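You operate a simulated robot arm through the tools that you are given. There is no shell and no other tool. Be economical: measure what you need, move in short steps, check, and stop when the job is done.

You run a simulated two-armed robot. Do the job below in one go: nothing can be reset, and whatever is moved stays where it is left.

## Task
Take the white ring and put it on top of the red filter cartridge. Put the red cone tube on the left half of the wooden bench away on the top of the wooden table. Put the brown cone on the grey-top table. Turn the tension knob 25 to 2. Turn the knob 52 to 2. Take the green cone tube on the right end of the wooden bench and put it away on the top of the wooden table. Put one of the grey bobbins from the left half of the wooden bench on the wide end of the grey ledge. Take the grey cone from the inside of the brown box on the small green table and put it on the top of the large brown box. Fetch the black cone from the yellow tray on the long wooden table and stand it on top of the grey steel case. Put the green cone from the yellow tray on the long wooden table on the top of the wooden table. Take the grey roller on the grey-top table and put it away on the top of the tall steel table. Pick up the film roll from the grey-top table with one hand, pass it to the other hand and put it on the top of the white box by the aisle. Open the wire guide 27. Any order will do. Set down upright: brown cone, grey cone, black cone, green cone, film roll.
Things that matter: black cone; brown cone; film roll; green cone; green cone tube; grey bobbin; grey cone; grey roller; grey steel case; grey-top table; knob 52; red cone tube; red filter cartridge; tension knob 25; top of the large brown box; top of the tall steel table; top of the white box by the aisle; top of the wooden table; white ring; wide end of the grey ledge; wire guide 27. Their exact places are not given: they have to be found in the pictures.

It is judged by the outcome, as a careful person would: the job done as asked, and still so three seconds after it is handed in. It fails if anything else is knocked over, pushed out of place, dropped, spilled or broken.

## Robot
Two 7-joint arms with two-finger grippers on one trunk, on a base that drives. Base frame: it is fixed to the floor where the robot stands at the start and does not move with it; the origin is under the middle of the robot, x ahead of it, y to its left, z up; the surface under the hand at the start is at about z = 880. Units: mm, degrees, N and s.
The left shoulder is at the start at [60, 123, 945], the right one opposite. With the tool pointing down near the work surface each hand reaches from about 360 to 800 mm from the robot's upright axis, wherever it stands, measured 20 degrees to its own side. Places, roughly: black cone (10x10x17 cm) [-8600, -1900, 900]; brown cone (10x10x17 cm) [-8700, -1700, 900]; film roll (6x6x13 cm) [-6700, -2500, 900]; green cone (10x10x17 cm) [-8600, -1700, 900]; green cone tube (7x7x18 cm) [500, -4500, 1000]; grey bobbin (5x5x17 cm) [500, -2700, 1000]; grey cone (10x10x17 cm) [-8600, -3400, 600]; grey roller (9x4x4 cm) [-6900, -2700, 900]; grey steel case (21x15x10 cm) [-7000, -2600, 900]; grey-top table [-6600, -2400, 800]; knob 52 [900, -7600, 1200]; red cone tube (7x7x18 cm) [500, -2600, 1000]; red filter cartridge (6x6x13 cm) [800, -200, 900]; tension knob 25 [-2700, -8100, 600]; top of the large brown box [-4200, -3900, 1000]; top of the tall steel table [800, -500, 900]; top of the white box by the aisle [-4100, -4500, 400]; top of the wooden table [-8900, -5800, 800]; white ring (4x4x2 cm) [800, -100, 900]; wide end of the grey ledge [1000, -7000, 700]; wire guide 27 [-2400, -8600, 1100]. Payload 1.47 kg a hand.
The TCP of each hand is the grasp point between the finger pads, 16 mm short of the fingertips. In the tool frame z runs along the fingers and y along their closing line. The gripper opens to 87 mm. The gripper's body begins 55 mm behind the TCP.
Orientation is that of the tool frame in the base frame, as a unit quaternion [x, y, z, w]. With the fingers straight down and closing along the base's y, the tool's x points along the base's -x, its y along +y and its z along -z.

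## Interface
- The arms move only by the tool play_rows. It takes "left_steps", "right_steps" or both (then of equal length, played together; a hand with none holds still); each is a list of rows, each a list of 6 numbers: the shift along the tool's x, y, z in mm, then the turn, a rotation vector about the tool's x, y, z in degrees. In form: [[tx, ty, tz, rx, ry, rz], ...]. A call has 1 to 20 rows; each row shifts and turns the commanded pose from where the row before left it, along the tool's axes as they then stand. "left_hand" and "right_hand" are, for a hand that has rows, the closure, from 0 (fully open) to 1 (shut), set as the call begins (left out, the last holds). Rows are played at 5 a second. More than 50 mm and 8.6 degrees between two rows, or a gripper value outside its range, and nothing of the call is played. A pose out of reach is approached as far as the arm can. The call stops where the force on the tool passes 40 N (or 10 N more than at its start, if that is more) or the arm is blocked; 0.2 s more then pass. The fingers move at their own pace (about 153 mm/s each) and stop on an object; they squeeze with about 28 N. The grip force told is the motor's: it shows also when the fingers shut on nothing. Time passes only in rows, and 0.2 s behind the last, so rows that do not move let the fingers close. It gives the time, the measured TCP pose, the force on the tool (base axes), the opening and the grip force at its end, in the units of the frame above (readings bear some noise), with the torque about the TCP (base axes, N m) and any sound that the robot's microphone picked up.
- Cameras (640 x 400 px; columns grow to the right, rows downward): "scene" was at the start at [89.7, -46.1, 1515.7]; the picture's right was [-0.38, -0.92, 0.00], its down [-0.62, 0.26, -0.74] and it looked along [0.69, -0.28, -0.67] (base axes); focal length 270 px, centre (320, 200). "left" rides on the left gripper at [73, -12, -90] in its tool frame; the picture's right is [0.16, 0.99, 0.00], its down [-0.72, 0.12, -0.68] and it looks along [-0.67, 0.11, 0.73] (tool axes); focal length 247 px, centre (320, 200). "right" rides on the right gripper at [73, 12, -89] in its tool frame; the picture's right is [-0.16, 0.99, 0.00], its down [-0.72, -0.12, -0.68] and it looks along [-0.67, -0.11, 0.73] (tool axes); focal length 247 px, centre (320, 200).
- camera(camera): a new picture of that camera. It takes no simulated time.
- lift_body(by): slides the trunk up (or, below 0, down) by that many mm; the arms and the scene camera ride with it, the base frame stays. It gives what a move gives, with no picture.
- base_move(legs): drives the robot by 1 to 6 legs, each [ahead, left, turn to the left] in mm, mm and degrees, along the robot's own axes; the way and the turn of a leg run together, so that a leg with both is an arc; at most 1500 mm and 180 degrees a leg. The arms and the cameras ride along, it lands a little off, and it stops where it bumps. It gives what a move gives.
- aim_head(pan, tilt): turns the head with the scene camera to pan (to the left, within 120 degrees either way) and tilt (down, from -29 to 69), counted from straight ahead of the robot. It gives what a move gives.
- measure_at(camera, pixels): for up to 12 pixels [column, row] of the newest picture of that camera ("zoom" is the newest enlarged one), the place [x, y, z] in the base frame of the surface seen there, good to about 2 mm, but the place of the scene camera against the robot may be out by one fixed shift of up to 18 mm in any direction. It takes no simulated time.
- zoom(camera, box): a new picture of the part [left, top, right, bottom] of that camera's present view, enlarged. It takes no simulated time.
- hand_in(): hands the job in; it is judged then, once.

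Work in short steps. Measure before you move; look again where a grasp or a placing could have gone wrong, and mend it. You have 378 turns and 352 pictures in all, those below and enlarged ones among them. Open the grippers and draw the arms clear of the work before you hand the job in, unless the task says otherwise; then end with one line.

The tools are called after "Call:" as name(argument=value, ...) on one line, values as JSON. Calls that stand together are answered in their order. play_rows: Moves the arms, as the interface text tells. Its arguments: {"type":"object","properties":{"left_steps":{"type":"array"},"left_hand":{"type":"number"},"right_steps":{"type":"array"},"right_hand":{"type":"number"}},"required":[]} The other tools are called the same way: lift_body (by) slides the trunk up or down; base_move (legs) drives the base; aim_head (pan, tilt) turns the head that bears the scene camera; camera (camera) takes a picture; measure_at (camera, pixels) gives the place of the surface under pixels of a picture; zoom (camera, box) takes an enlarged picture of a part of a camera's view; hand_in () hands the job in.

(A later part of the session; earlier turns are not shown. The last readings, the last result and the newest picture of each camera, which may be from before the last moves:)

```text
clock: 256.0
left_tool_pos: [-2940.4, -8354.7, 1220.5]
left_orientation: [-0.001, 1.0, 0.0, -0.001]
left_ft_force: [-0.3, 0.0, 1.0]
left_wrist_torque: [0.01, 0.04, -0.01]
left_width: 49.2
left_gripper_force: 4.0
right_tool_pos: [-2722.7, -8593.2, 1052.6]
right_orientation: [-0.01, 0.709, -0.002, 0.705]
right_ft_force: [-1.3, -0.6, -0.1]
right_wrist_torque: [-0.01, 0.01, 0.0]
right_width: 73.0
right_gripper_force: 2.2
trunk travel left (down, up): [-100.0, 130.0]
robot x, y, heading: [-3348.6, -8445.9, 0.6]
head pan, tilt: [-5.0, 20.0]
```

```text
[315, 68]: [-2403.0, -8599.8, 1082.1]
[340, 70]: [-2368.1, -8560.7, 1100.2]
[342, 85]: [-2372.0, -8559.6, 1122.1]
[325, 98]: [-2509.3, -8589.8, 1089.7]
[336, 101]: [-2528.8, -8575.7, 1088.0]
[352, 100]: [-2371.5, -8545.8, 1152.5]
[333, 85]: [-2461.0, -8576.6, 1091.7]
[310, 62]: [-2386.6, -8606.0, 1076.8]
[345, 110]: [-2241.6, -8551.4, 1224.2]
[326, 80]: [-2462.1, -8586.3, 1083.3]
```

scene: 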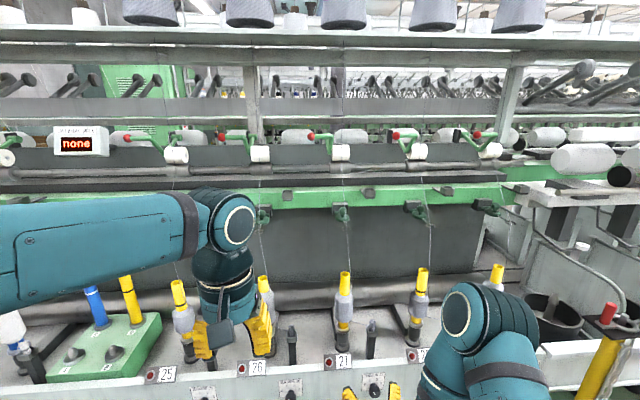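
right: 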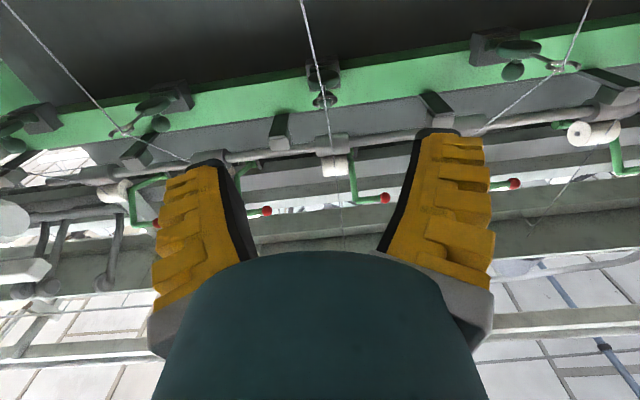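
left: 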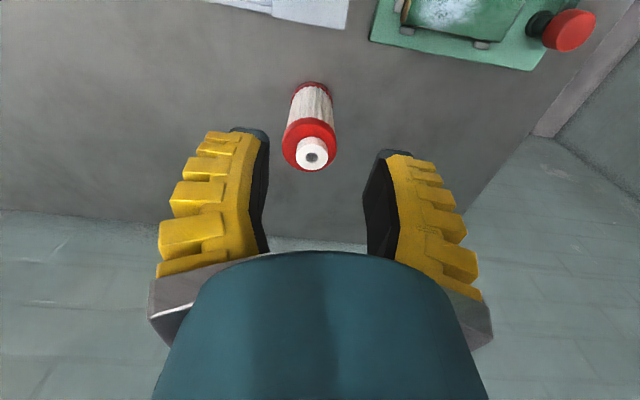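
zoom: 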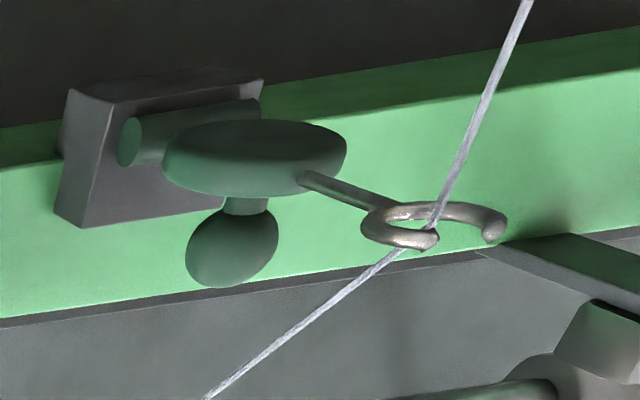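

Hinge ≈ (x -2405, z 1090), hook out to x -2532, y≈-8588. I close the fingers, drive 170 ahead so the fingertips come under the hook (finger top ≈1070).

Call:
play_rows(right_steps=[[0, 0, 0, 0, 0, 0], [0, 0, 0, 0, 0, 0], [0, 0, 0, 0, 0, 0]], right_hand=1)

Call:
base_move(legs=[[165, 0, 0]])

Call:
camera(camera="right")

Call:
camera(camera="scene")

```text
clock: 256.8
left_tool_pos: [-2941.9, -8354.5, 1221.8]
left_orientation: [0.0, 1.0, 0.0, 0.0]
left_ft_force: [0.4, 0.2, -0.2]
left_wrist_torque: [0.02, 0.0, 0.03]
left_width: 49.2
left_gripper_force: 4.9
right_tool_pos: [-2722.2, -8592.9, 1051.4]
right_orientation: [-0.01, 0.709, -0.002, 0.705]
right_ft_force: [0.4, 0.4, -0.6]
right_wrist_torque: [0.04, 0.02, -0.01]
right_width: 0.1
right_gripper_force: 28.5
trunk travel left (down, up): [-100.0, 130.0]
robot x, y, heading: [-3345.5, -8447.0, 0.3]
head pan, tilt: [-5.0, 20.0]
```

```text
clock: 258.3
left_tool_pos: [-2772.6, -8354.7, 1219.7]
left_orientation: [0.001, 1.0, 0.0, 0.0]
left_ft_force: [0.9, 0.3, 0.1]
left_wrist_torque: [-0.02, 0.03, 0.02]
left_width: 49.0
left_gripper_force: 4.4
right_tool_pos: [-2555.8, -8593.6, 1049.6]
right_orientation: [-0.009, 0.71, -0.002, 0.705]
right_ft_force: [0.0, 0.6, 0.2]
right_wrist_torque: [0.04, -0.01, -0.02]
right_width: 0.2
right_gripper_force: 28.1
trunk travel left (down, up): [-100.0, 130.0]
robot x, y, heading: [-3180.1, -8444.7, 0.3]
head pan, tilt: [-5.0, 20.0]
```

```text
278 pictures are left
```

right: 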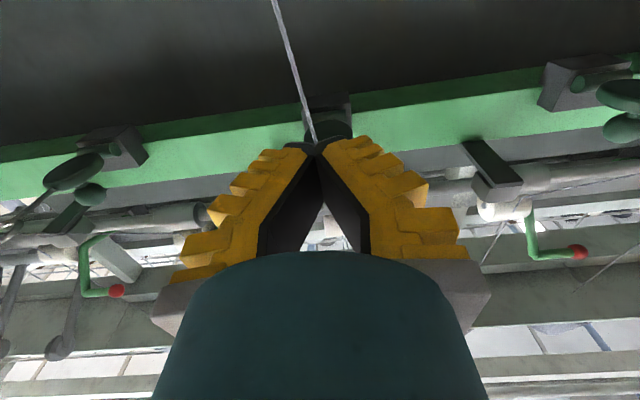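

```text
277 pictures are left
```

scene: 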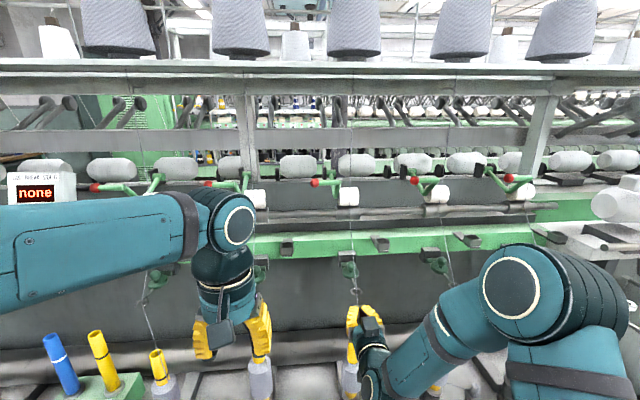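

I advance under the disc to TCP x≈-2463 at z≈1055, y≈-8589.

Call:
play_rows(right_steps=[[-2, 2, 30, 0, 0, 0], [-2, 1, 30, 0, 0, 0], [0, 0, 32, 0, 0, 0], [0, 0, 0, 0, 0, 0]])

Call:
zoom(camera="scene", box=[280, 210, 440, 320])

```text
clock: 259.3
left_tool_pos: [-2776.2, -8353.6, 1221.1]
left_orientation: [0.0, 1.0, 0.0, 0.002]
left_ft_force: [-0.3, 0.1, -0.2]
left_wrist_torque: [-0.03, -0.02, 0.0]
left_width: 49.1
left_gripper_force: 4.3
right_tool_pos: [-2466.5, -8590.5, 1055.1]
right_orientation: [-0.008, 0.709, -0.004, 0.705]
right_ft_force: [-9.3, -0.5, -0.3]
right_wrist_torque: [0.0, -0.35, -0.03]
right_width: 0.0
right_gripper_force: 28.3
trunk travel left (down, up): [-100.0, 130.0]
robot x, y, heading: [-3176.6, -8443.3, 0.2]
head pan, tilt: [-5.0, 20.0]
```

```text
3.64 times, centred on (360, 265) of scene
```

zoom: 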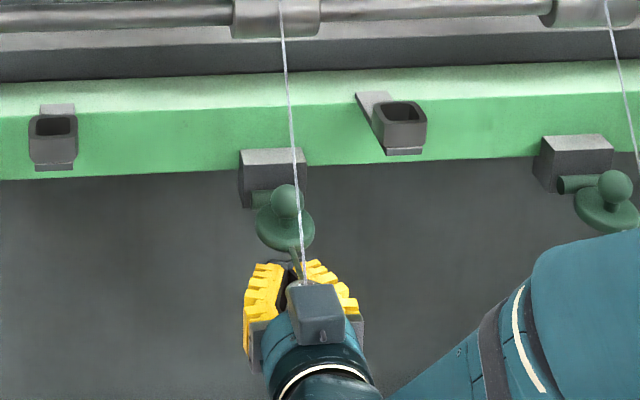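

A 9 N push at the hook against the hand's housing: I went too deep. I back off 25 mm and then lift in an arc.

Call:
play_rows(right_steps=[[0, 0, -24, 0, 0, 0], [0, 0, 0, 0, 0, 0], [-8, 0, 0.6, 0, 0, 0], [-9, 0, 0.6, 0, 0, 0], [-8, 0, 0.6, 0, 0, 0], [-9, 0, 0.6, 0, 0, 0], [-8, 0, 3.4, 0, 0, 0], [-8.6, 0, 3.4, 0, 0, 0], [0, 0, 0, 0, 0, 0]])

Call:
zoom(camera="scene", box=[280, 210, 440, 320])

Call:
camera(camera="right")

```text
clock: 261.3
left_tool_pos: [-2774.7, -8355.4, 1220.3]
left_orientation: [0.0, 1.0, 0.001, 0.0]
left_ft_force: [-1.3, -0.7, -0.3]
left_wrist_torque: [-0.01, 0.02, 0.03]
left_width: 48.6
left_gripper_force: 3.6
right_tool_pos: [-2478.7, -8589.0, 1106.0]
right_orientation: [-0.009, 0.709, -0.003, 0.705]
right_ft_force: [0.3, 0.1, 1.0]
right_wrist_torque: [-0.01, -0.01, 0.0]
right_width: 0.0
right_gripper_force: 28.1
trunk travel left (down, up): [-100.0, 130.0]
robot x, y, heading: [-3181.0, -8440.7, 0.2]
head pan, tilt: [-5.0, 20.0]
```

```text
3.64 times, centred on (360, 265) of scene
```

zoom: 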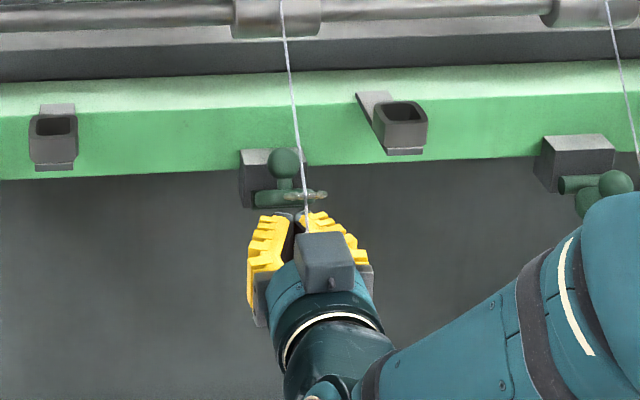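

```text
274 pictures are left
```

right: 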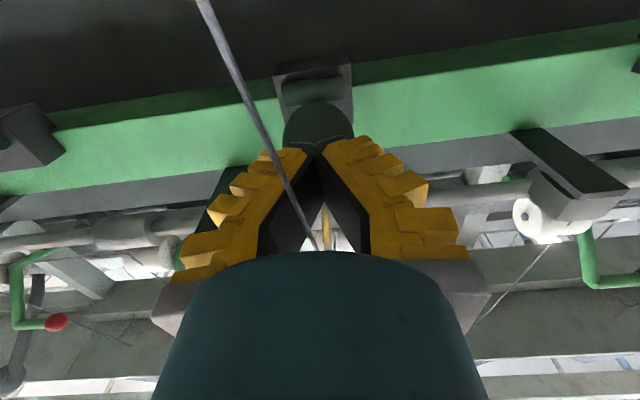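

The disc is tipping up. I continue the arc to ~85°.

Call:
play_rows(right_steps=[[-7, 0, 5.5, 0, 0, 0], [-7.3, 0, 5.5, 0, 0, 0], [-5.5, 0, 7, 0, 0, 0], [-5.5, 0, 7.3, 0, 0, 0], [-3.4, 0, 8, 0, 0, 0], [-3.4, 0, 8.6, 0, 0, 0], [-1, 0, 6, 0, 0, 0], [-1, 0, 6, 0, 0, 0], [0, 0, 0, 0, 0, 0]])

Call:
zoom(camera="scene", box=[280, 190, 440, 300])

```text
clock: 262.7
left_tool_pos: [-2777.4, -8356.2, 1222.0]
left_orientation: [0.001, 1.0, 0.001, 0.002]
left_ft_force: [0.3, -0.9, 0.1]
left_wrist_torque: [-0.01, 0.01, 0.0]
left_width: 49.2
left_gripper_force: 4.2
right_tool_pos: [-2442.9, -8587.5, 1134.3]
right_orientation: [-0.011, 0.714, -0.003, 0.7]
right_ft_force: [-26.0, -1.6, 1.4]
right_wrist_torque: [-0.19, -0.34, -0.25]
right_width: 0.0
right_gripper_force: 27.8
trunk travel left (down, up): [-100.0, 130.0]
robot x, y, heading: [-3180.9, -8445.1, 0.2]
head pan, tilt: [-5.0, 20.0]
stopped in row 7 (right hand): the force on the tool passed its limit at 48 N (the readings are from after the stop); the commanded pose is now the measured one
```

```text
3.64 times, centred on (360, 245) of scene
```

zoom: 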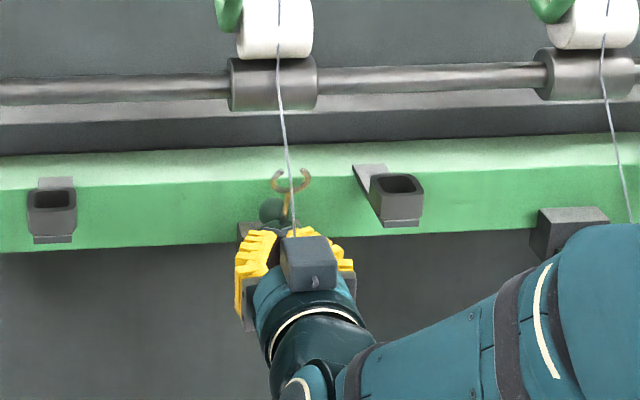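

The hook stands up at its stop. I withdraw gently and see whether it stays.

Call:
play_rows(right_steps=[[0, 0, -10, 0, 0, 0], [0, 0, -30, 0, 0, 0], [0, 0, -40, 0, 0, 0], [0, 0, -40, 0, 0, 0], [0, 0, -40, 0, 0, 0], [0, 0, 0, 0, 0, 0]])

Call:
camera(camera="right")

Call:
zoom(camera="scene", box=[280, 190, 440, 300])

```text
clock: 264.1
left_tool_pos: [-2775.4, -8355.4, 1220.2]
left_orientation: [0.0, 1.0, 0.0, 0.001]
left_ft_force: [0.1, -0.3, -0.1]
left_wrist_torque: [0.02, 0.01, -0.02]
left_width: 49.0
left_gripper_force: 4.1
right_tool_pos: [-2602.0, -8589.2, 1131.9]
right_orientation: [-0.011, 0.714, -0.002, 0.7]
right_ft_force: [0.8, 0.6, -0.2]
right_wrist_torque: [-0.02, 0.01, 0.02]
right_width: 0.0
right_gripper_force: 27.9
trunk travel left (down, up): [-100.0, 130.0]
robot x, y, heading: [-3182.2, -8441.4, 0.4]
head pan, tilt: [-5.0, 20.0]
```

```text
272 pictures are left
```

right: 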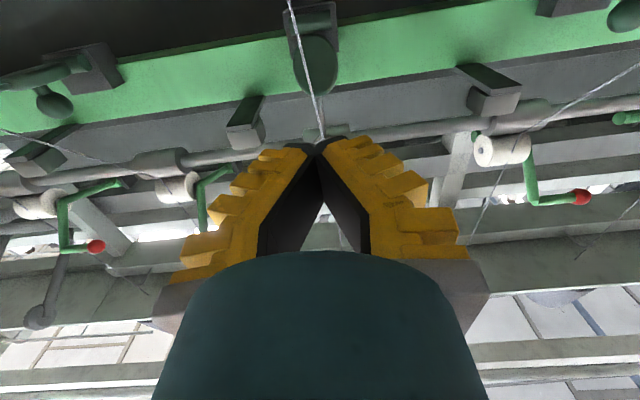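

```text
3.64 times, centred on (360, 245) of scene
```

zoom: 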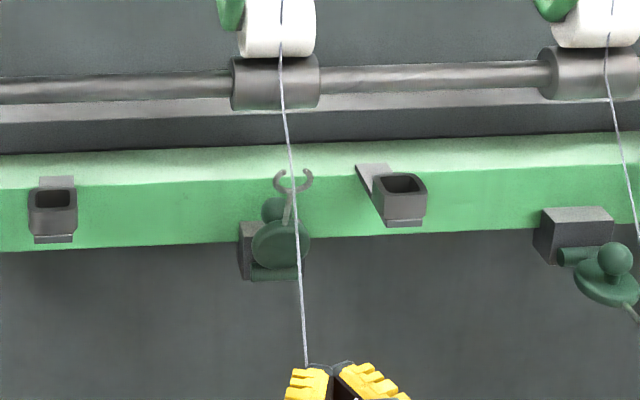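

Guide 27 stays open. I back off, restore the right hand downward, and head for the bench.

Call:
base_move(legs=[[-300, 0, 0]])

Call:
play_rows(right_steps=[[0, 0, 0, 0, 8.1, 0], [0, 0, 0, 0, 8.1, 0], [0, 0, 0, 0, 8.1, 0], [0, 0, 0, 0, 8.1, 0], [0, 0, 0, 0, 8.1, 0], [0, 0, 0, 0, 8.1, 0], [0, 0, 0, 0, 8.1, 0], [0, 0, 0, 0, 8.1, 0], [0, 0, 0, 0, 8.1, 0], [0, 0, 0, 0, 8.1, 0], [0, 0, 0, 0, 8.1, 0], [40, 0, -20, 0, 0, 0], [40, 0, -20, 0, 0, 0], [40, 0, -20, 0, 0, 0], [0, 0, 0, 0, 0, 0]], right_hand=0)

Call:
base_move(legs=[[0, 0, 89.7], [1500, 0, 0], [1500, 0, 0], [1000, 0, 0]])

```text
clock: 266.2
left_tool_pos: [-3076.7, -8356.1, 1220.6]
left_orientation: [-0.003, 1.0, 0.0, 0.0]
left_ft_force: [-0.3, 0.1, -0.4]
left_wrist_torque: [-0.02, -0.04, 0.0]
left_width: 49.2
left_gripper_force: 4.3
right_tool_pos: [-2900.8, -8587.8, 1131.6]
right_orientation: [-0.012, 0.714, 0.0, 0.7]
right_ft_force: [-0.2, -0.6, 0.0]
right_wrist_torque: [-0.02, 0.01, 0.0]
right_width: 0.0
right_gripper_force: 27.6
trunk travel left (down, up): [-100.0, 130.0]
robot x, y, heading: [-3479.1, -8442.8, 0.5]
head pan, tilt: [-5.0, 20.0]
```

```text
clock: 269.4
left_tool_pos: [-3073.9, -8356.1, 1220.2]
left_orientation: [-0.002, 1.0, 0.001, -0.002]
left_ft_force: [0.6, -1.0, 0.5]
left_wrist_torque: [0.01, 0.03, -0.02]
left_width: 48.9
left_gripper_force: 3.5
right_tool_pos: [-3017.9, -8586.4, 1194.2]
right_orientation: [-0.009, 1.0, -0.009, -0.002]
right_ft_force: [0.4, 0.0, -0.3]
right_wrist_torque: [0.03, 0.01, 0.02]
right_width: 86.9
right_gripper_force: 0.1
trunk travel left (down, up): [-100.0, 130.0]
robot x, y, heading: [-3479.8, -8441.7, 0.4]
head pan, tilt: [-5.0, 20.0]
```

```text
clock: 292.9
left_tool_pos: [-3494.6, -3931.0, 1220.3]
left_orientation: [-0.7, 0.714, -0.001, 0.0]
left_ft_force: [-0.7, -0.2, -0.4]
left_wrist_torque: [-0.03, 0.0, 0.0]
left_width: 49.1
left_gripper_force: 3.8
right_tool_pos: [-3263.8, -3879.7, 1194.4]
right_orientation: [-0.705, 0.709, -0.008, 0.004]
right_ft_force: [-0.2, 0.8, 0.1]
right_wrist_torque: [-0.03, 0.02, -0.01]
right_width: 86.9
right_gripper_force: 0.0
trunk travel left (down, up): [-100.0, 130.0]
robot x, y, heading: [-3415.9, -4339.3, 89.3]
head pan, tilt: [-5.0, 20.0]
```

I turn to face +x and drive east along y≈-4330 to the bench.

Call:
base_move(legs=[[0, 0, -89.3], [1500, 0, 0], [1500, 0, 0], [100, 0, 0]])

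Call:
aim_head(pan=-10, tilt=30)

Call:
camera(camera="scene")

```text
clock: 311.6
left_tool_pos: [4.9, -4384.5, 1219.4]
left_orientation: [0.024, 1.0, 0.0, 0.0]
left_ft_force: [1.1, 0.4, -0.3]
left_wrist_torque: [-0.02, -0.02, 0.0]
left_width: 49.1
left_gripper_force: 4.3
right_tool_pos: [47.6, -4618.1, 1194.9]
right_orientation: [0.019, 1.0, -0.009, -0.002]
right_ft_force: [0.6, 0.0, 0.7]
right_wrist_torque: [0.01, 0.01, 0.0]
right_width: 86.9
right_gripper_force: 0.0
trunk travel left (down, up): [-100.0, 130.0]
robot x, y, heading: [-401.8, -4452.5, -2.7]
head pan, tilt: [-5.0, 20.0]
```

```text
clock: 312.3
left_tool_pos: [2.5, -4384.7, 1220.2]
left_orientation: [0.025, 1.0, 0.0, 0.0]
left_ft_force: [-0.1, 0.2, 0.0]
left_wrist_torque: [0.02, -0.03, 0.03]
left_width: 48.9
left_gripper_force: 4.1
right_tool_pos: [46.2, -4618.2, 1194.9]
right_orientation: [0.02, 1.0, -0.008, -0.001]
right_ft_force: [0.1, -0.1, 0.4]
right_wrist_torque: [-0.02, 0.0, 0.02]
right_width: 87.0
right_gripper_force: 0.2
trunk travel left (down, up): [-100.0, 130.0]
robot x, y, heading: [-402.4, -4449.5, -2.6]
head pan, tilt: [-10.0, 30.0]
```

```text
270 pictures are left
```

scene: 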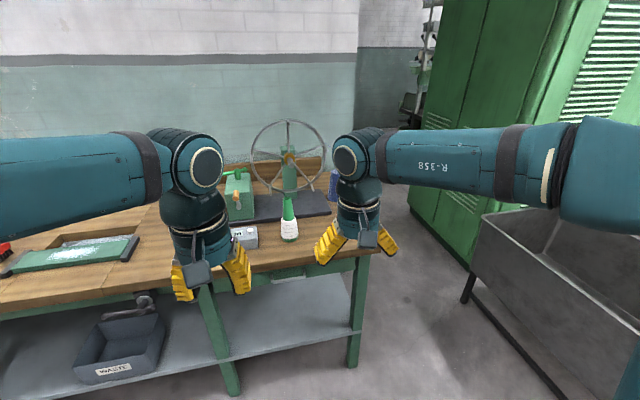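

Green cone tube at (290,222), next to a reel device. I measure.

Call:
measure_at(camera="scene", pixels=[[289, 230], [288, 208], [290, 240], [288, 200], [248, 236], [300, 262], [375, 250], [300, 212], [250, 215], [335, 185]])

Call:
zoom(camera="scene", box=[220, 110, 380, 280])

```text
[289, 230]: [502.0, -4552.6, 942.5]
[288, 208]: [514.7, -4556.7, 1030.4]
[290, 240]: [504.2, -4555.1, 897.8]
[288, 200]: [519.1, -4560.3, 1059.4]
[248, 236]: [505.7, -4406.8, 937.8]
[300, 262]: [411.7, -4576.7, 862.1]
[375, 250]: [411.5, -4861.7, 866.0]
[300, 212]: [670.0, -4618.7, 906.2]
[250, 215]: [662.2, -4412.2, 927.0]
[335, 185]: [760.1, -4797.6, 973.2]
```

```text
2.35 times, centred on (300, 195) of scene
```

zoom: 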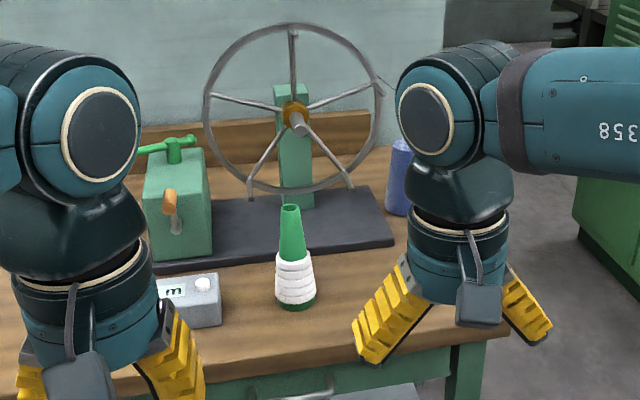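

Tube axis ≈ (525,-4541), top ≈1052. I drive to x≈-75, y≈-4385 and bring the right hand above.

Call:
base_move(legs=[[325, 75, 2.6]])

Call:
play_rows(right_steps=[[-40, 0, 0, 0, 0, 0], [-30, 0, 0, 0, 0, 0], [0, 0, 0, 0, 0, 0]])

Call:
camera(camera="right")

```text
clock: 314.5
left_tool_pos: [321.2, -4297.4, 1219.7]
left_orientation: [0.003, 1.0, 0.0, 0.0]
left_ft_force: [0.3, 0.4, 0.4]
left_wrist_torque: [-0.01, 0.01, 0.04]
left_width: 49.0
left_gripper_force: 3.9
right_tool_pos: [376.3, -4529.3, 1194.8]
right_orientation: [-0.004, 1.0, -0.008, -0.003]
right_ft_force: [-0.5, -0.1, 0.9]
right_wrist_torque: [-0.03, 0.07, 0.01]
right_width: 87.1
right_gripper_force: 0.0
trunk travel left (down, up): [-100.0, 130.0]
robot x, y, heading: [-84.3, -4382.5, -0.1]
head pan, tilt: [-10.0, 30.0]
```

```text
clock: 315.3
left_tool_pos: [321.1, -4298.0, 1220.4]
left_orientation: [0.002, 1.0, 0.0, 0.0]
left_ft_force: [0.6, -0.5, 0.1]
left_wrist_torque: [-0.03, 0.0, 0.02]
left_width: 49.1
left_gripper_force: 3.8
right_tool_pos: [449.2, -4527.6, 1193.6]
right_orientation: [-0.003, 1.0, -0.008, -0.002]
right_ft_force: [-0.5, -0.5, 0.5]
right_wrist_torque: [0.05, 0.05, 0.0]
right_width: 87.2
right_gripper_force: 0.0
trunk travel left (down, up): [-100.0, 130.0]
robot x, y, heading: [-87.1, -4385.3, 0.1]
head pan, tilt: [-10.0, 30.0]
```

```text
268 pictures are left
```

right: 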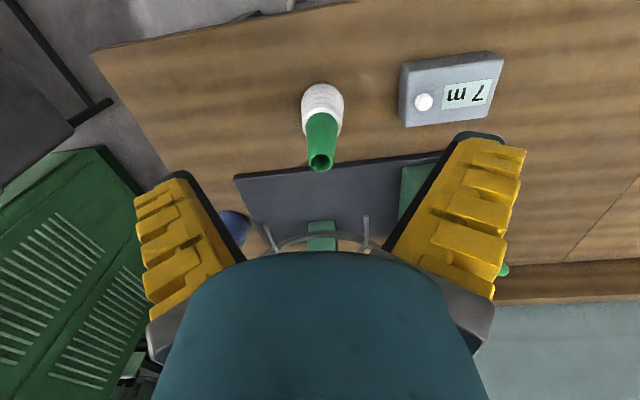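

Call:
measure_at(camera="right", pixels=[[320, 152], [320, 170], [309, 162], [331, 162], [322, 125], [300, 238], [335, 234], [365, 228], [275, 245], [325, 220], [322, 95]])

```text
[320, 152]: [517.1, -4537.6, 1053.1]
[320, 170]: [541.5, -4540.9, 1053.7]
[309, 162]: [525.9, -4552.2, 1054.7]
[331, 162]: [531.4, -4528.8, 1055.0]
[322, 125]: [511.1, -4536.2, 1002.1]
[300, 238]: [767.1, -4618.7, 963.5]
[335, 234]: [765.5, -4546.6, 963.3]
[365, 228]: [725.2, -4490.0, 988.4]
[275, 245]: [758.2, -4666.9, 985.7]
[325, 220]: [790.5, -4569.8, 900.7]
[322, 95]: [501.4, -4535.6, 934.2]
```

Tube axis (528.5,-4540), top 1054. I move above and lower to z≈1006, then close.

Call:
play_rows(right_steps=[[-40, -12, 0, 0, 0, 0], [-39, 0, 0, 0, 0, 0], [0, 0, 45, 0, 0, 0], [0, 0, 45, 0, 0, 0], [0, 0, 45, 0, 0, 0], [0, 0, 45, 0, 0, 0], [0, 0, 7, 0, 0, 0], [0, 0, 0, 0, 0, 0]], right_hand=0.2)

Call:
play_rows(right_steps=[[0, 0, 0, 0, 0, 0], [0, 0, 0, 0, 0, 0], [0, 0, 0, 0, 0, 0]], right_hand=1)

Call:
camera(camera="right")

```text
clock: 317.1
left_tool_pos: [320.8, -4299.2, 1219.8]
left_orientation: [0.003, 1.0, -0.001, 0.0]
left_ft_force: [0.7, -0.6, -1.1]
left_wrist_torque: [0.0, -0.04, -0.01]
left_width: 49.3
left_gripper_force: 3.7
right_tool_pos: [524.4, -4541.4, 1005.6]
right_orientation: [-0.004, 1.0, -0.011, -0.003]
right_ft_force: [1.2, -0.7, -0.3]
right_wrist_torque: [-0.02, 0.0, 0.0]
right_width: 73.1
right_gripper_force: 2.5
trunk travel left (down, up): [-100.0, 130.0]
robot x, y, heading: [-81.4, -4385.4, -0.3]
head pan, tilt: [-10.0, 30.0]
```

```text
clock: 317.9
left_tool_pos: [320.4, -4298.9, 1221.2]
left_orientation: [0.003, 1.0, 0.0, 0.0]
left_ft_force: [-0.9, 0.0, -0.3]
left_wrist_torque: [-0.01, -0.02, 0.0]
left_width: 49.2
left_gripper_force: 4.1
right_tool_pos: [524.3, -4540.4, 1009.0]
right_orientation: [-0.005, 1.0, -0.009, -0.001]
right_ft_force: [0.9, -1.3, 9.6]
right_wrist_torque: [0.05, -0.01, 0.01]
right_width: 29.4
right_gripper_force: 27.9
trunk travel left (down, up): [-100.0, 130.0]
robot x, y, heading: [-83.1, -4384.9, -0.0]
head pan, tilt: [-10.0, 30.0]
```

```text
267 pictures are left
```

right: 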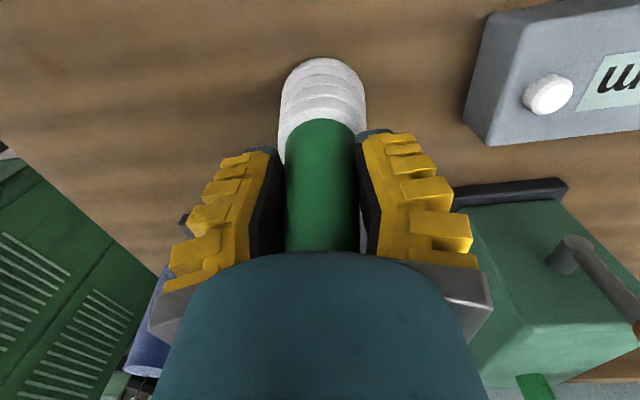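

Gripped (width 29, cone pushes up 10 N). I lift slowly and check it holds.

Call:
play_rows(right_steps=[[0, 0, -15, 0, 0, 0], [0, 0, -20, 0, 0, 0], [0, 0, -30, 0, 0, 0], [0, 0, -40, 0, 0, 0], [0, 0, -45, 0, 0, 0], [0, 0, -45, 0, 0, 0], [0, 0, -15, 0, 0, 0], [40, 0, 0, 0, 0, 0], [40, 0, 0, 0, 0, 0], [40, 0, 0, 0, 0, 0], [0, 0, 0, 0, 0, 0]])

Call:
camera(camera="right")

```text
clock: 320.3
left_tool_pos: [322.2, -4297.0, 1219.7]
left_orientation: [0.003, 1.0, -0.001, -0.001]
left_ft_force: [-0.2, 0.8, -0.9]
left_wrist_torque: [-0.01, 0.01, 0.03]
left_width: 49.2
left_gripper_force: 4.0
right_tool_pos: [404.0, -4543.6, 1217.9]
right_orientation: [-0.003, 1.0, -0.01, -0.002]
right_ft_force: [0.5, 0.3, -0.5]
right_wrist_torque: [0.03, 0.06, -0.02]
right_width: 27.8
right_gripper_force: 27.8
trunk travel left (down, up): [-100.0, 130.0]
robot x, y, heading: [-82.8, -4387.5, 0.1]
head pan, tilt: [-10.0, 30.0]
```

```text
266 pictures are left
```

right: 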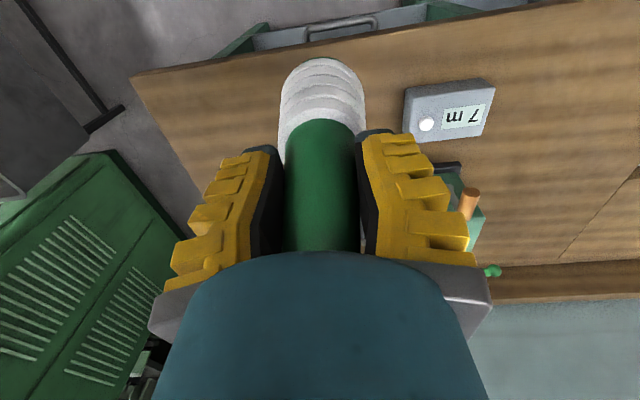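

Held. I back up 220, slide left to y≈-2735 and go in again for the red tube with the left hand.

Call:
base_move(legs=[[-220, 0, 0], [0, 1000, 0], [0, 650, 0]])

Call:
aim_head(pan=5, tilt=30)

Call:
camera(camera="scene")

```text
clock: 336.4
left_tool_pos: [94.1, -2650.1, 1220.3]
left_orientation: [-0.001, 1.0, 0.0, 0.0]
left_ft_force: [-0.1, -0.1, -0.3]
left_wrist_torque: [0.01, -0.03, 0.04]
left_width: 49.0
left_gripper_force: 4.3
right_tool_pos: [178.1, -2894.7, 1218.6]
right_orientation: [-0.007, 1.0, -0.009, -0.002]
right_ft_force: [-0.6, 0.2, -0.4]
right_wrist_torque: [0.01, 0.03, -0.02]
right_width: 27.5
right_gripper_force: 27.6
trunk travel left (down, up): [-100.0, 130.0]
robot x, y, heading: [-311.5, -2738.0, 0.1]
head pan, tilt: [-10.0, 30.0]
```

```text
clock: 337.1
left_tool_pos: [95.6, -2651.2, 1220.6]
left_orientation: [0.0, 1.0, 0.001, -0.001]
left_ft_force: [-0.2, 1.2, 0.6]
left_wrist_torque: [0.02, 0.02, -0.01]
left_width: 49.2
left_gripper_force: 3.6
right_tool_pos: [177.2, -2894.6, 1218.3]
right_orientation: [-0.006, 1.0, -0.009, -0.002]
right_ft_force: [0.1, -0.7, -0.3]
right_wrist_torque: [0.01, 0.05, -0.01]
right_width: 27.3
right_gripper_force: 28.0
trunk travel left (down, up): [-100.0, 130.0]
robot x, y, heading: [-310.7, -2740.6, 0.3]
head pan, tilt: [5.0, 30.0]
```

```text
265 pictures are left
```

scene: 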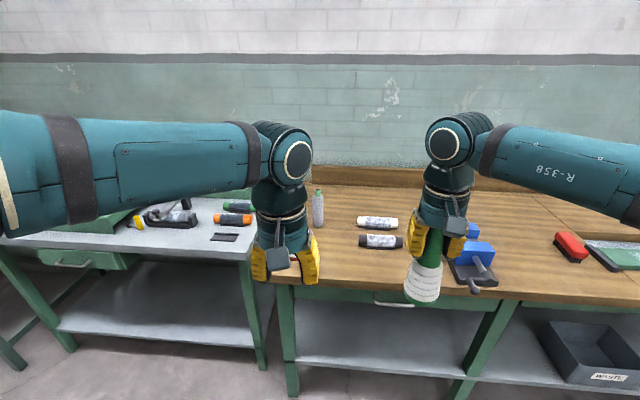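

I drive ahead 230 and use the left wrist camera.

Call:
base_move(legs=[[230, 0, 0]])

Call:
play_rows(left_steps=[[-40, 30, 0, 0, 0, 0], [-40, 30, 0, 0, 0, 0], [0, 0, 10, 0, 0, 0], [0, 0, 0, 0, 0, 0]], left_hand=0.2)

Call:
camera(camera="left")

```text
clock: 338.9
left_tool_pos: [326.3, -2653.3, 1220.9]
left_orientation: [0.002, 1.0, 0.0, 0.0]
left_ft_force: [0.3, 0.1, 0.4]
left_wrist_torque: [0.0, 0.04, 0.02]
left_width: 49.3
left_gripper_force: 4.2
right_tool_pos: [410.2, -2896.1, 1216.5]
right_orientation: [-0.004, 1.0, -0.008, -0.003]
right_ft_force: [0.0, 1.0, 0.3]
right_wrist_torque: [0.01, 0.06, 0.03]
right_width: 27.2
right_gripper_force: 27.9
trunk travel left (down, up): [-100.0, 130.0]
robot x, y, heading: [-75.1, -2739.3, 0.1]
head pan, tilt: [5.0, 30.0]
```

```text
clock: 339.9
left_tool_pos: [405.4, -2592.1, 1210.4]
left_orientation: [0.003, 1.0, 0.0, 0.0]
left_ft_force: [-0.2, -0.5, 0.9]
left_wrist_torque: [0.01, 0.01, 0.02]
left_width: 72.8
left_gripper_force: 2.2
right_tool_pos: [407.7, -2895.9, 1218.5]
right_orientation: [-0.003, 1.0, -0.01, -0.003]
right_ft_force: [0.2, -0.2, -1.2]
right_wrist_torque: [-0.04, 0.01, 0.0]
right_width: 27.2
right_gripper_force: 27.9
trunk travel left (down, up): [-100.0, 130.0]
robot x, y, heading: [-81.8, -2737.6, -0.1]
head pan, tilt: [5.0, 30.0]
```

```text
264 pictures are left
```

left: 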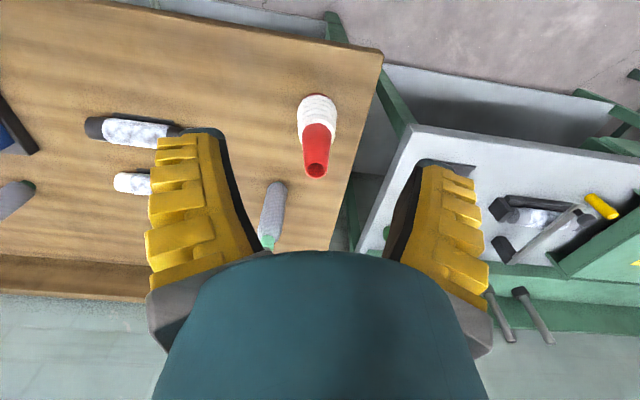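

Call:
measure_at(camera="left", pixels=[[316, 159], [316, 178], [305, 169], [328, 169], [318, 130], [268, 238], [275, 190]])

```text
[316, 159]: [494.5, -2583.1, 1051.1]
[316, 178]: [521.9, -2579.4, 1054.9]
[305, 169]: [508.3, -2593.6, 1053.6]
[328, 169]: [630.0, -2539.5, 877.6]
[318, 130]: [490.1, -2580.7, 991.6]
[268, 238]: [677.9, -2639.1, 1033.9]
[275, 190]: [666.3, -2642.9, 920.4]
```

Red tube axis (507,-2581), top 1054. I go over it, lower to z≈1006 and grip.

Call:
play_rows(left_steps=[[-40, 11, 0, 0, 0, 0], [-40, 0, 0, 0, 0, 0], [-21, 0, 0, 0, 0, 0], [0, 0, 45, 0, 0, 0], [0, 0, 45, 0, 0, 0], [0, 0, 45, 0, 0, 0], [0, 0, 45, 0, 0, 0], [0, 0, 24, 0, 0, 0], [0, 0, 0, 0, 0, 0]])

Call:
play_rows(left_steps=[[0, 0, 0, 0, 0, 0], [0, 0, 0, 0, 0, 0], [0, 0, 0, 0, 0, 0]], left_hand=1)

Call:
play_rows(left_steps=[[0, 0, -15, 0, 0, 0], [0, 0, -20, 0, 0, 0], [0, 0, -30, 0, 0, 0], [0, 0, -40, 0, 0, 0], [0, 0, -45, 0, 0, 0], [0, 0, -45, 0, 0, 0], [0, 0, -15, 0, 0, 0], [40, 0, 0, 0, 0, 0], [40, 0, 0, 0, 0, 0], [40, 0, 0, 0, 0, 0], [0, 0, 0, 0, 0, 0]])

Call:
camera(camera="left")

```text
clock: 341.9
left_tool_pos: [509.0, -2580.2, 1008.1]
left_orientation: [0.003, 1.0, 0.0, 0.0]
left_ft_force: [0.2, 0.5, 0.3]
left_wrist_torque: [0.0, -0.01, 0.0]
left_width: 73.0
left_gripper_force: 2.5
right_tool_pos: [407.7, -2896.1, 1218.8]
right_orientation: [-0.003, 1.0, -0.009, -0.001]
right_ft_force: [0.5, 0.0, -0.4]
right_wrist_torque: [0.04, 0.01, -0.01]
right_width: 27.3
right_gripper_force: 27.8
trunk travel left (down, up): [-100.0, 130.0]
robot x, y, heading: [-75.1, -2738.6, -0.1]
head pan, tilt: [5.0, 30.0]
```

```text
clock: 342.7
left_tool_pos: [508.7, -2580.8, 1008.0]
left_orientation: [0.003, 1.0, 0.0, 0.001]
left_ft_force: [1.8, 1.0, 5.4]
left_wrist_torque: [0.01, -0.43, 0.02]
left_width: 30.7
left_gripper_force: 28.1
right_tool_pos: [408.0, -2896.5, 1219.7]
right_orientation: [-0.003, 1.0, -0.008, -0.002]
right_ft_force: [-0.4, -0.8, -0.9]
right_wrist_torque: [0.0, -0.02, -0.01]
right_width: 27.4
right_gripper_force: 28.1
trunk travel left (down, up): [-100.0, 130.0]
robot x, y, heading: [-80.3, -2737.6, -0.1]
head pan, tilt: [5.0, 30.0]
```

```text
clock: 345.1
left_tool_pos: [389.2, -2581.8, 1220.5]
left_orientation: [0.002, 1.0, 0.001, -0.001]
left_ft_force: [1.0, 0.1, -0.5]
left_wrist_torque: [-0.01, 0.02, 0.05]
left_width: 26.3
left_gripper_force: 27.9
right_tool_pos: [409.4, -2896.8, 1217.9]
right_orientation: [-0.003, 1.0, -0.008, -0.002]
right_ft_force: [-0.8, 0.6, -0.5]
right_wrist_torque: [-0.04, 0.0, 0.01]
right_width: 27.1
right_gripper_force: 28.5
trunk travel left (down, up): [-100.0, 130.0]
robot x, y, heading: [-82.3, -2735.9, -0.2]
head pan, tilt: [5.0, 30.0]
```

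```text
263 pictures are left
```

left: 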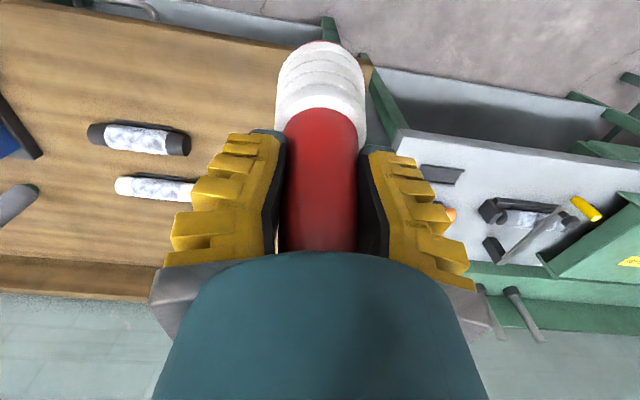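

Both tubes are held. I back away, turn around to face west, and look for the route to the wooden table.

Call:
base_move(legs=[[-350, 0, 0], [0, 800, 0], [0, 0, 180]])

Call:
aim_head(pan=0, tilt=15)

Call:
camera(camera="scene")

```text
clock: 362.0
left_tool_pos: [-891.5, -2100.0, 1220.3]
left_orientation: [1.0, 0.02, -0.001, 0.0]
left_ft_force: [-0.6, -0.1, -0.2]
left_wrist_torque: [-0.01, -0.02, -0.01]
left_width: 24.9
left_gripper_force: 27.9
right_tool_pos: [-926.0, -1786.0, 1218.5]
right_orientation: [1.0, 0.025, 0.002, -0.009]
right_ft_force: [-0.4, -0.2, -0.5]
right_wrist_torque: [0.0, -0.02, 0.03]
right_width: 26.9
right_gripper_force: 28.1
trunk travel left (down, up): [-100.0, 130.0]
robot x, y, heading: [-433.1, -1924.8, -177.4]
head pan, tilt: [5.0, 30.0]
```

```text
clock: 362.8
left_tool_pos: [-891.8, -2101.2, 1219.9]
left_orientation: [1.0, 0.021, 0.0, 0.0]
left_ft_force: [1.0, -0.2, 0.2]
left_wrist_torque: [-0.01, 0.0, 0.01]
left_width: 24.7
left_gripper_force: 28.4
right_tool_pos: [-926.9, -1787.8, 1218.7]
right_orientation: [1.0, 0.026, 0.001, -0.01]
right_ft_force: [-0.7, -0.4, -0.2]
right_wrist_torque: [-0.01, 0.04, 0.0]
right_width: 27.1
right_gripper_force: 27.3
trunk travel left (down, up): [-100.0, 130.0]
robot x, y, heading: [-429.9, -1925.9, -177.7]
head pan, tilt: [0.0, 15.0]
```

```text
262 pictures are left
```

scene: 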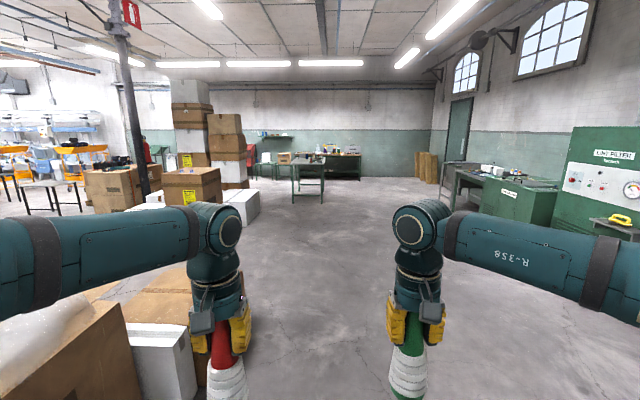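

The left width has dropped 26.3→24.7; I check for slipping in the left camera.

Call:
camera(camera="left")

```text
261 pictures are left
```

left: 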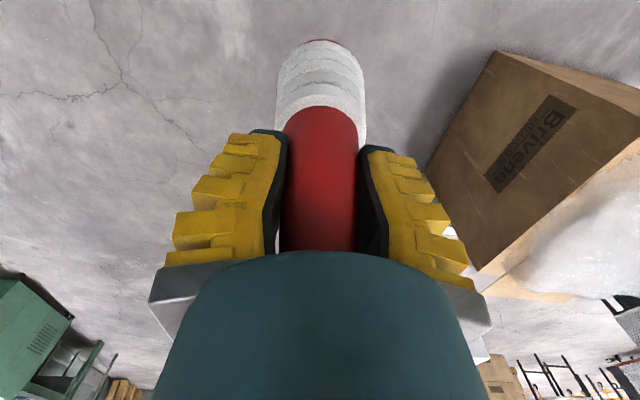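

No slip (boundary row 106 vs 108). I measure obstacles along the west route.

Call:
measure_at(camera="scene", pixels=[[245, 225], [260, 210], [290, 200], [322, 202], [360, 178], [430, 180], [450, 205], [510, 220], [265, 175], [350, 160], [310, 160], [230, 185]])

Call:
zoom(camera="scene", box=[160, 110, 400, 230])

```text
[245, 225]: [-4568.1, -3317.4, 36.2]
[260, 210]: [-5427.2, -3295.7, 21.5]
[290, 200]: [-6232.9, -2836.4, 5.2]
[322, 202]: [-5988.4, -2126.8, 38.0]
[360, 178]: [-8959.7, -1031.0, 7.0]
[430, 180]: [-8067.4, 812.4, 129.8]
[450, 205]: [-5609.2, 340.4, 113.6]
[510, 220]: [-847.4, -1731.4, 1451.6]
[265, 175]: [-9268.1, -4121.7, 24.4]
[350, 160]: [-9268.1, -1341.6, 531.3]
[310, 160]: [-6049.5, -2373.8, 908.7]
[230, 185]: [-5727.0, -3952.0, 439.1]
```

```text
2.67 times, centred on (280, 170) of scene
```

zoom: 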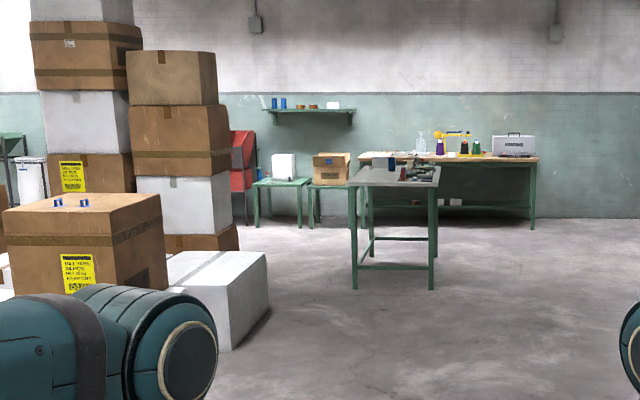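

Route: west along y≈-1500 (north of the grey-top table), then south along x≈-7900. I drive in stages.

Call:
base_move(legs=[[0, -430, -2.3], [1500, 0, 0], [1500, 0, 0], [1500, 0, 0], [1500, 0, 0]])

Call:
camera(camera="scene")

```text
clock: 395.2
left_tool_pos: [-6915.5, -1352.6, 1220.0]
left_orientation: [1.0, -0.031, 0.0, -0.001]
left_ft_force: [0.3, 0.4, 0.0]
left_wrist_torque: [-0.04, 0.0, 0.0]
left_width: 24.2
left_gripper_force: 27.7
right_tool_pos: [-6918.4, -1037.3, 1219.1]
right_orientation: [1.0, -0.024, 0.004, -0.009]
right_ft_force: [0.0, -0.3, -0.4]
right_wrist_torque: [0.0, 0.03, -0.01]
right_width: 26.6
right_gripper_force: 28.1
trunk travel left (down, up): [-100.0, 130.0]
robot x, y, heading: [-6443.3, -1223.2, 176.3]
head pan, tilt: [0.0, 15.0]
```

```text
259 pictures are left
```

scene: 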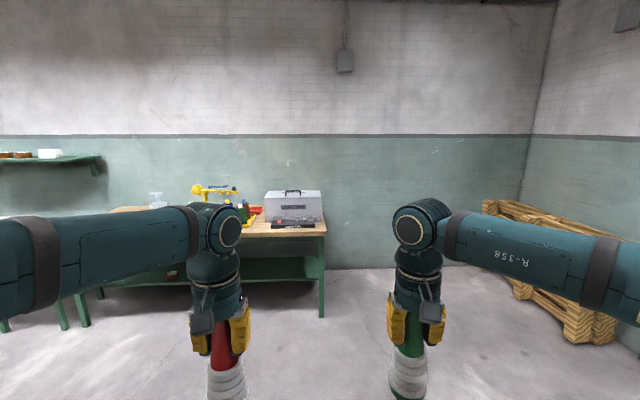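

Call:
measure_at(camera="scene", pixels=[[322, 312], [300, 235], [325, 225], [130, 280], [295, 215]])

Call:
aim_head(pan=60, tilt=20)

Call:
camera(camera="scene")

```text
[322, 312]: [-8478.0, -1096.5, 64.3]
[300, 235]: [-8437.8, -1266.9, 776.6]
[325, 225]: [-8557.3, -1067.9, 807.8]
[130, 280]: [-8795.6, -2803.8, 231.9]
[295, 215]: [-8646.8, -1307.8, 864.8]
```

```text
clock: 396.5
left_tool_pos: [-6915.8, -1354.3, 1221.5]
left_orientation: [1.0, -0.031, 0.0, 0.0]
left_ft_force: [-0.6, -0.1, 0.1]
left_wrist_torque: [0.04, -0.01, 0.01]
left_width: 24.3
left_gripper_force: 27.7
right_tool_pos: [-6920.0, -1037.2, 1217.5]
right_orientation: [1.0, -0.025, 0.002, -0.009]
right_ft_force: [-0.2, -0.4, 0.9]
right_wrist_torque: [0.03, -0.02, 0.0]
right_width: 26.4
right_gripper_force: 27.9
trunk travel left (down, up): [-100.0, 130.0]
robot x, y, heading: [-6442.5, -1224.4, 176.6]
head pan, tilt: [60.0, 20.0]
```

```text
258 pictures are left
```

scene: 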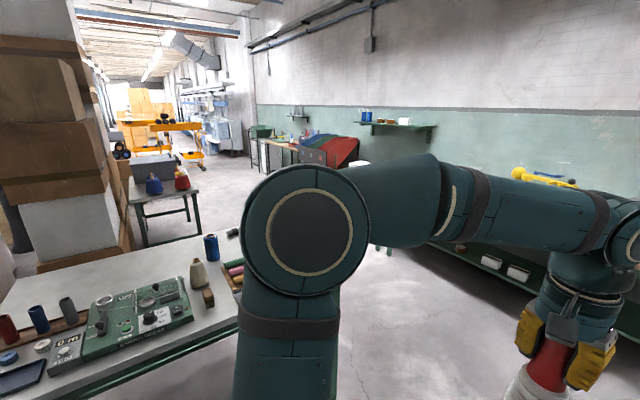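

Passage between grey-top table (x≥-7100) and long table (x≤-8440). I go to x≈-7780, turn to face -y and look.

Call:
base_move(legs=[[1330, 0, 0], [0, 0, 93.5]])

Call:
aim_head(pan=0, tilt=22)

Call:
camera(camera="scene")

```text
clock: 407.1
left_tool_pos: [-7571.7, -1634.1, 1221.2]
left_orientation: [0.683, 0.731, 0.001, 0.0]
left_ft_force: [-0.7, -0.2, -0.2]
left_wrist_torque: [-0.02, -0.02, -0.01]
left_width: 24.3
left_gripper_force: 27.6
right_tool_pos: [-7884.3, -1677.6, 1218.0]
right_orientation: [0.678, 0.735, -0.006, -0.008]
right_ft_force: [-0.4, -0.5, -0.7]
right_wrist_torque: [-0.03, 0.01, 0.02]
right_width: 26.3
right_gripper_force: 27.7
trunk travel left (down, up): [-100.0, 130.0]
robot x, y, heading: [-7763.0, -1180.7, -86.0]
head pan, tilt: [60.0, 20.0]
```

```text
clock: 408.4
left_tool_pos: [-7571.3, -1634.1, 1221.2]
left_orientation: [0.683, 0.73, -0.001, 0.0]
left_ft_force: [-0.4, 0.5, -0.3]
left_wrist_torque: [0.01, -0.05, 0.01]
left_width: 24.2
left_gripper_force: 28.3
right_tool_pos: [-7883.4, -1678.3, 1217.8]
right_orientation: [0.678, 0.735, -0.006, -0.008]
right_ft_force: [0.7, 0.2, -0.8]
right_wrist_torque: [0.01, -0.01, -0.03]
right_width: 26.5
right_gripper_force: 28.0
trunk travel left (down, up): [-100.0, 130.0]
robot x, y, heading: [-7760.4, -1179.7, -85.7]
head pan, tilt: [0.0, 22.0]
```

```text
257 pictures are left
```

scene: 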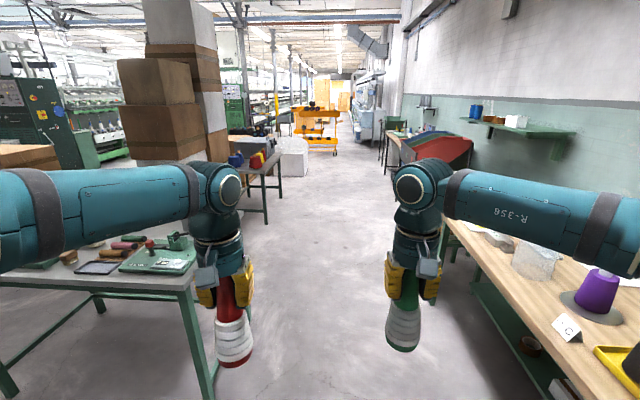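

Call:
measure_at(camera="scene", pixels=[[265, 220], [205, 395], [285, 175], [385, 178], [410, 180], [400, 150], [325, 150], [470, 290], [445, 260]])

Call:
zoom(camera="scene", box=[340, 80, 500, 190])

```text
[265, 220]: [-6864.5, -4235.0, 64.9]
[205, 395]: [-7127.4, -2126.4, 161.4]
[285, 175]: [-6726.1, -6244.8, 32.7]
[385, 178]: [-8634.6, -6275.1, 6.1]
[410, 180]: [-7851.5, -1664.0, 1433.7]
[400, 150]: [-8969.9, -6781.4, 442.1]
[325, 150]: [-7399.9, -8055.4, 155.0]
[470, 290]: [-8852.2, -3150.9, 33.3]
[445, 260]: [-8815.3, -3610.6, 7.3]
```

```text
3.64 times, centred on (420, 135) of scene
```

zoom: 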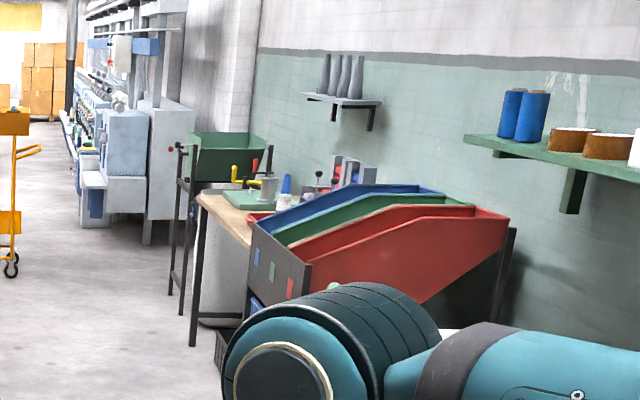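

The wooden table is at the wall beyond the red chutes. I drive south along x≈-7800 to y≈-5800 and turn to face it.

Call:
base_move(legs=[[0, -40, -4.3], [1500, 0, 0], [1500, 0, 0], [1500, 0, 0], [100, 0, 0], [0, 0, -90]])

Call:
aim_head(pan=0, tilt=28)

Call:
camera(camera="scene")

```text
clock: 435.2
left_tool_pos: [-8364.8, -5942.8, 1220.6]
left_orientation: [1.0, -0.029, 0.0, 0.0]
left_ft_force: [-0.7, 1.1, -1.3]
left_wrist_torque: [0.01, -0.01, 0.02]
left_width: 23.5
left_gripper_force: 27.8
right_tool_pos: [-8370.7, -5626.4, 1217.7]
right_orientation: [1.0, -0.023, 0.002, -0.009]
right_ft_force: [0.1, -0.2, 0.2]
right_wrist_torque: [0.02, 0.01, -0.01]
right_width: 26.9
right_gripper_force: 28.1
trunk travel left (down, up): [-100.0, 130.0]
robot x, y, heading: [-7891.3, -5810.3, 177.0]
head pan, tilt: [0.0, 22.0]
```

```text
clock: 435.9
left_tool_pos: [-8364.4, -5944.5, 1220.6]
left_orientation: [1.0, -0.029, -0.001, 0.0]
left_ft_force: [-0.3, -0.8, -1.3]
left_wrist_torque: [-0.01, 0.02, 0.0]
left_width: 24.0
left_gripper_force: 27.8
right_tool_pos: [-8369.7, -5626.8, 1217.8]
right_orientation: [1.0, -0.023, 0.003, -0.009]
right_ft_force: [0.1, 0.0, -1.1]
right_wrist_torque: [-0.02, 0.01, 0.02]
right_width: 26.4
right_gripper_force: 28.2
trunk travel left (down, up): [-100.0, 130.0]
robot x, y, heading: [-7891.0, -5813.0, 176.7]
head pan, tilt: [0.0, 28.0]
```

```text
255 pictures are left
```

scene: 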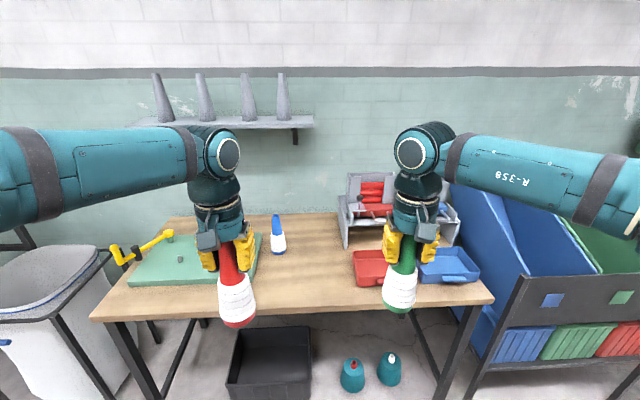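

The table has free room in the middle. I measure the surface and items.

Call:
measure_at(camera="scene", pixels=[[120, 310], [300, 300], [460, 293], [300, 260], [262, 240], [320, 230], [278, 245], [365, 275], [345, 240], [155, 285], [250, 285], [440, 280]])

```text
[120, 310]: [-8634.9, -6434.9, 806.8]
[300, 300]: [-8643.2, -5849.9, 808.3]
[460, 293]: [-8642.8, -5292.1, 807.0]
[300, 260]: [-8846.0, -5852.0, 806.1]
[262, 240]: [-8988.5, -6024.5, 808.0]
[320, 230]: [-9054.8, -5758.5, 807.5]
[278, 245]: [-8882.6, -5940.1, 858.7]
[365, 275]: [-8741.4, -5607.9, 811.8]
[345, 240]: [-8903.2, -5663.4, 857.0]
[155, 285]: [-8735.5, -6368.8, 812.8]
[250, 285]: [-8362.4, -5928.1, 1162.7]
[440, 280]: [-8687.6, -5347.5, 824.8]
```

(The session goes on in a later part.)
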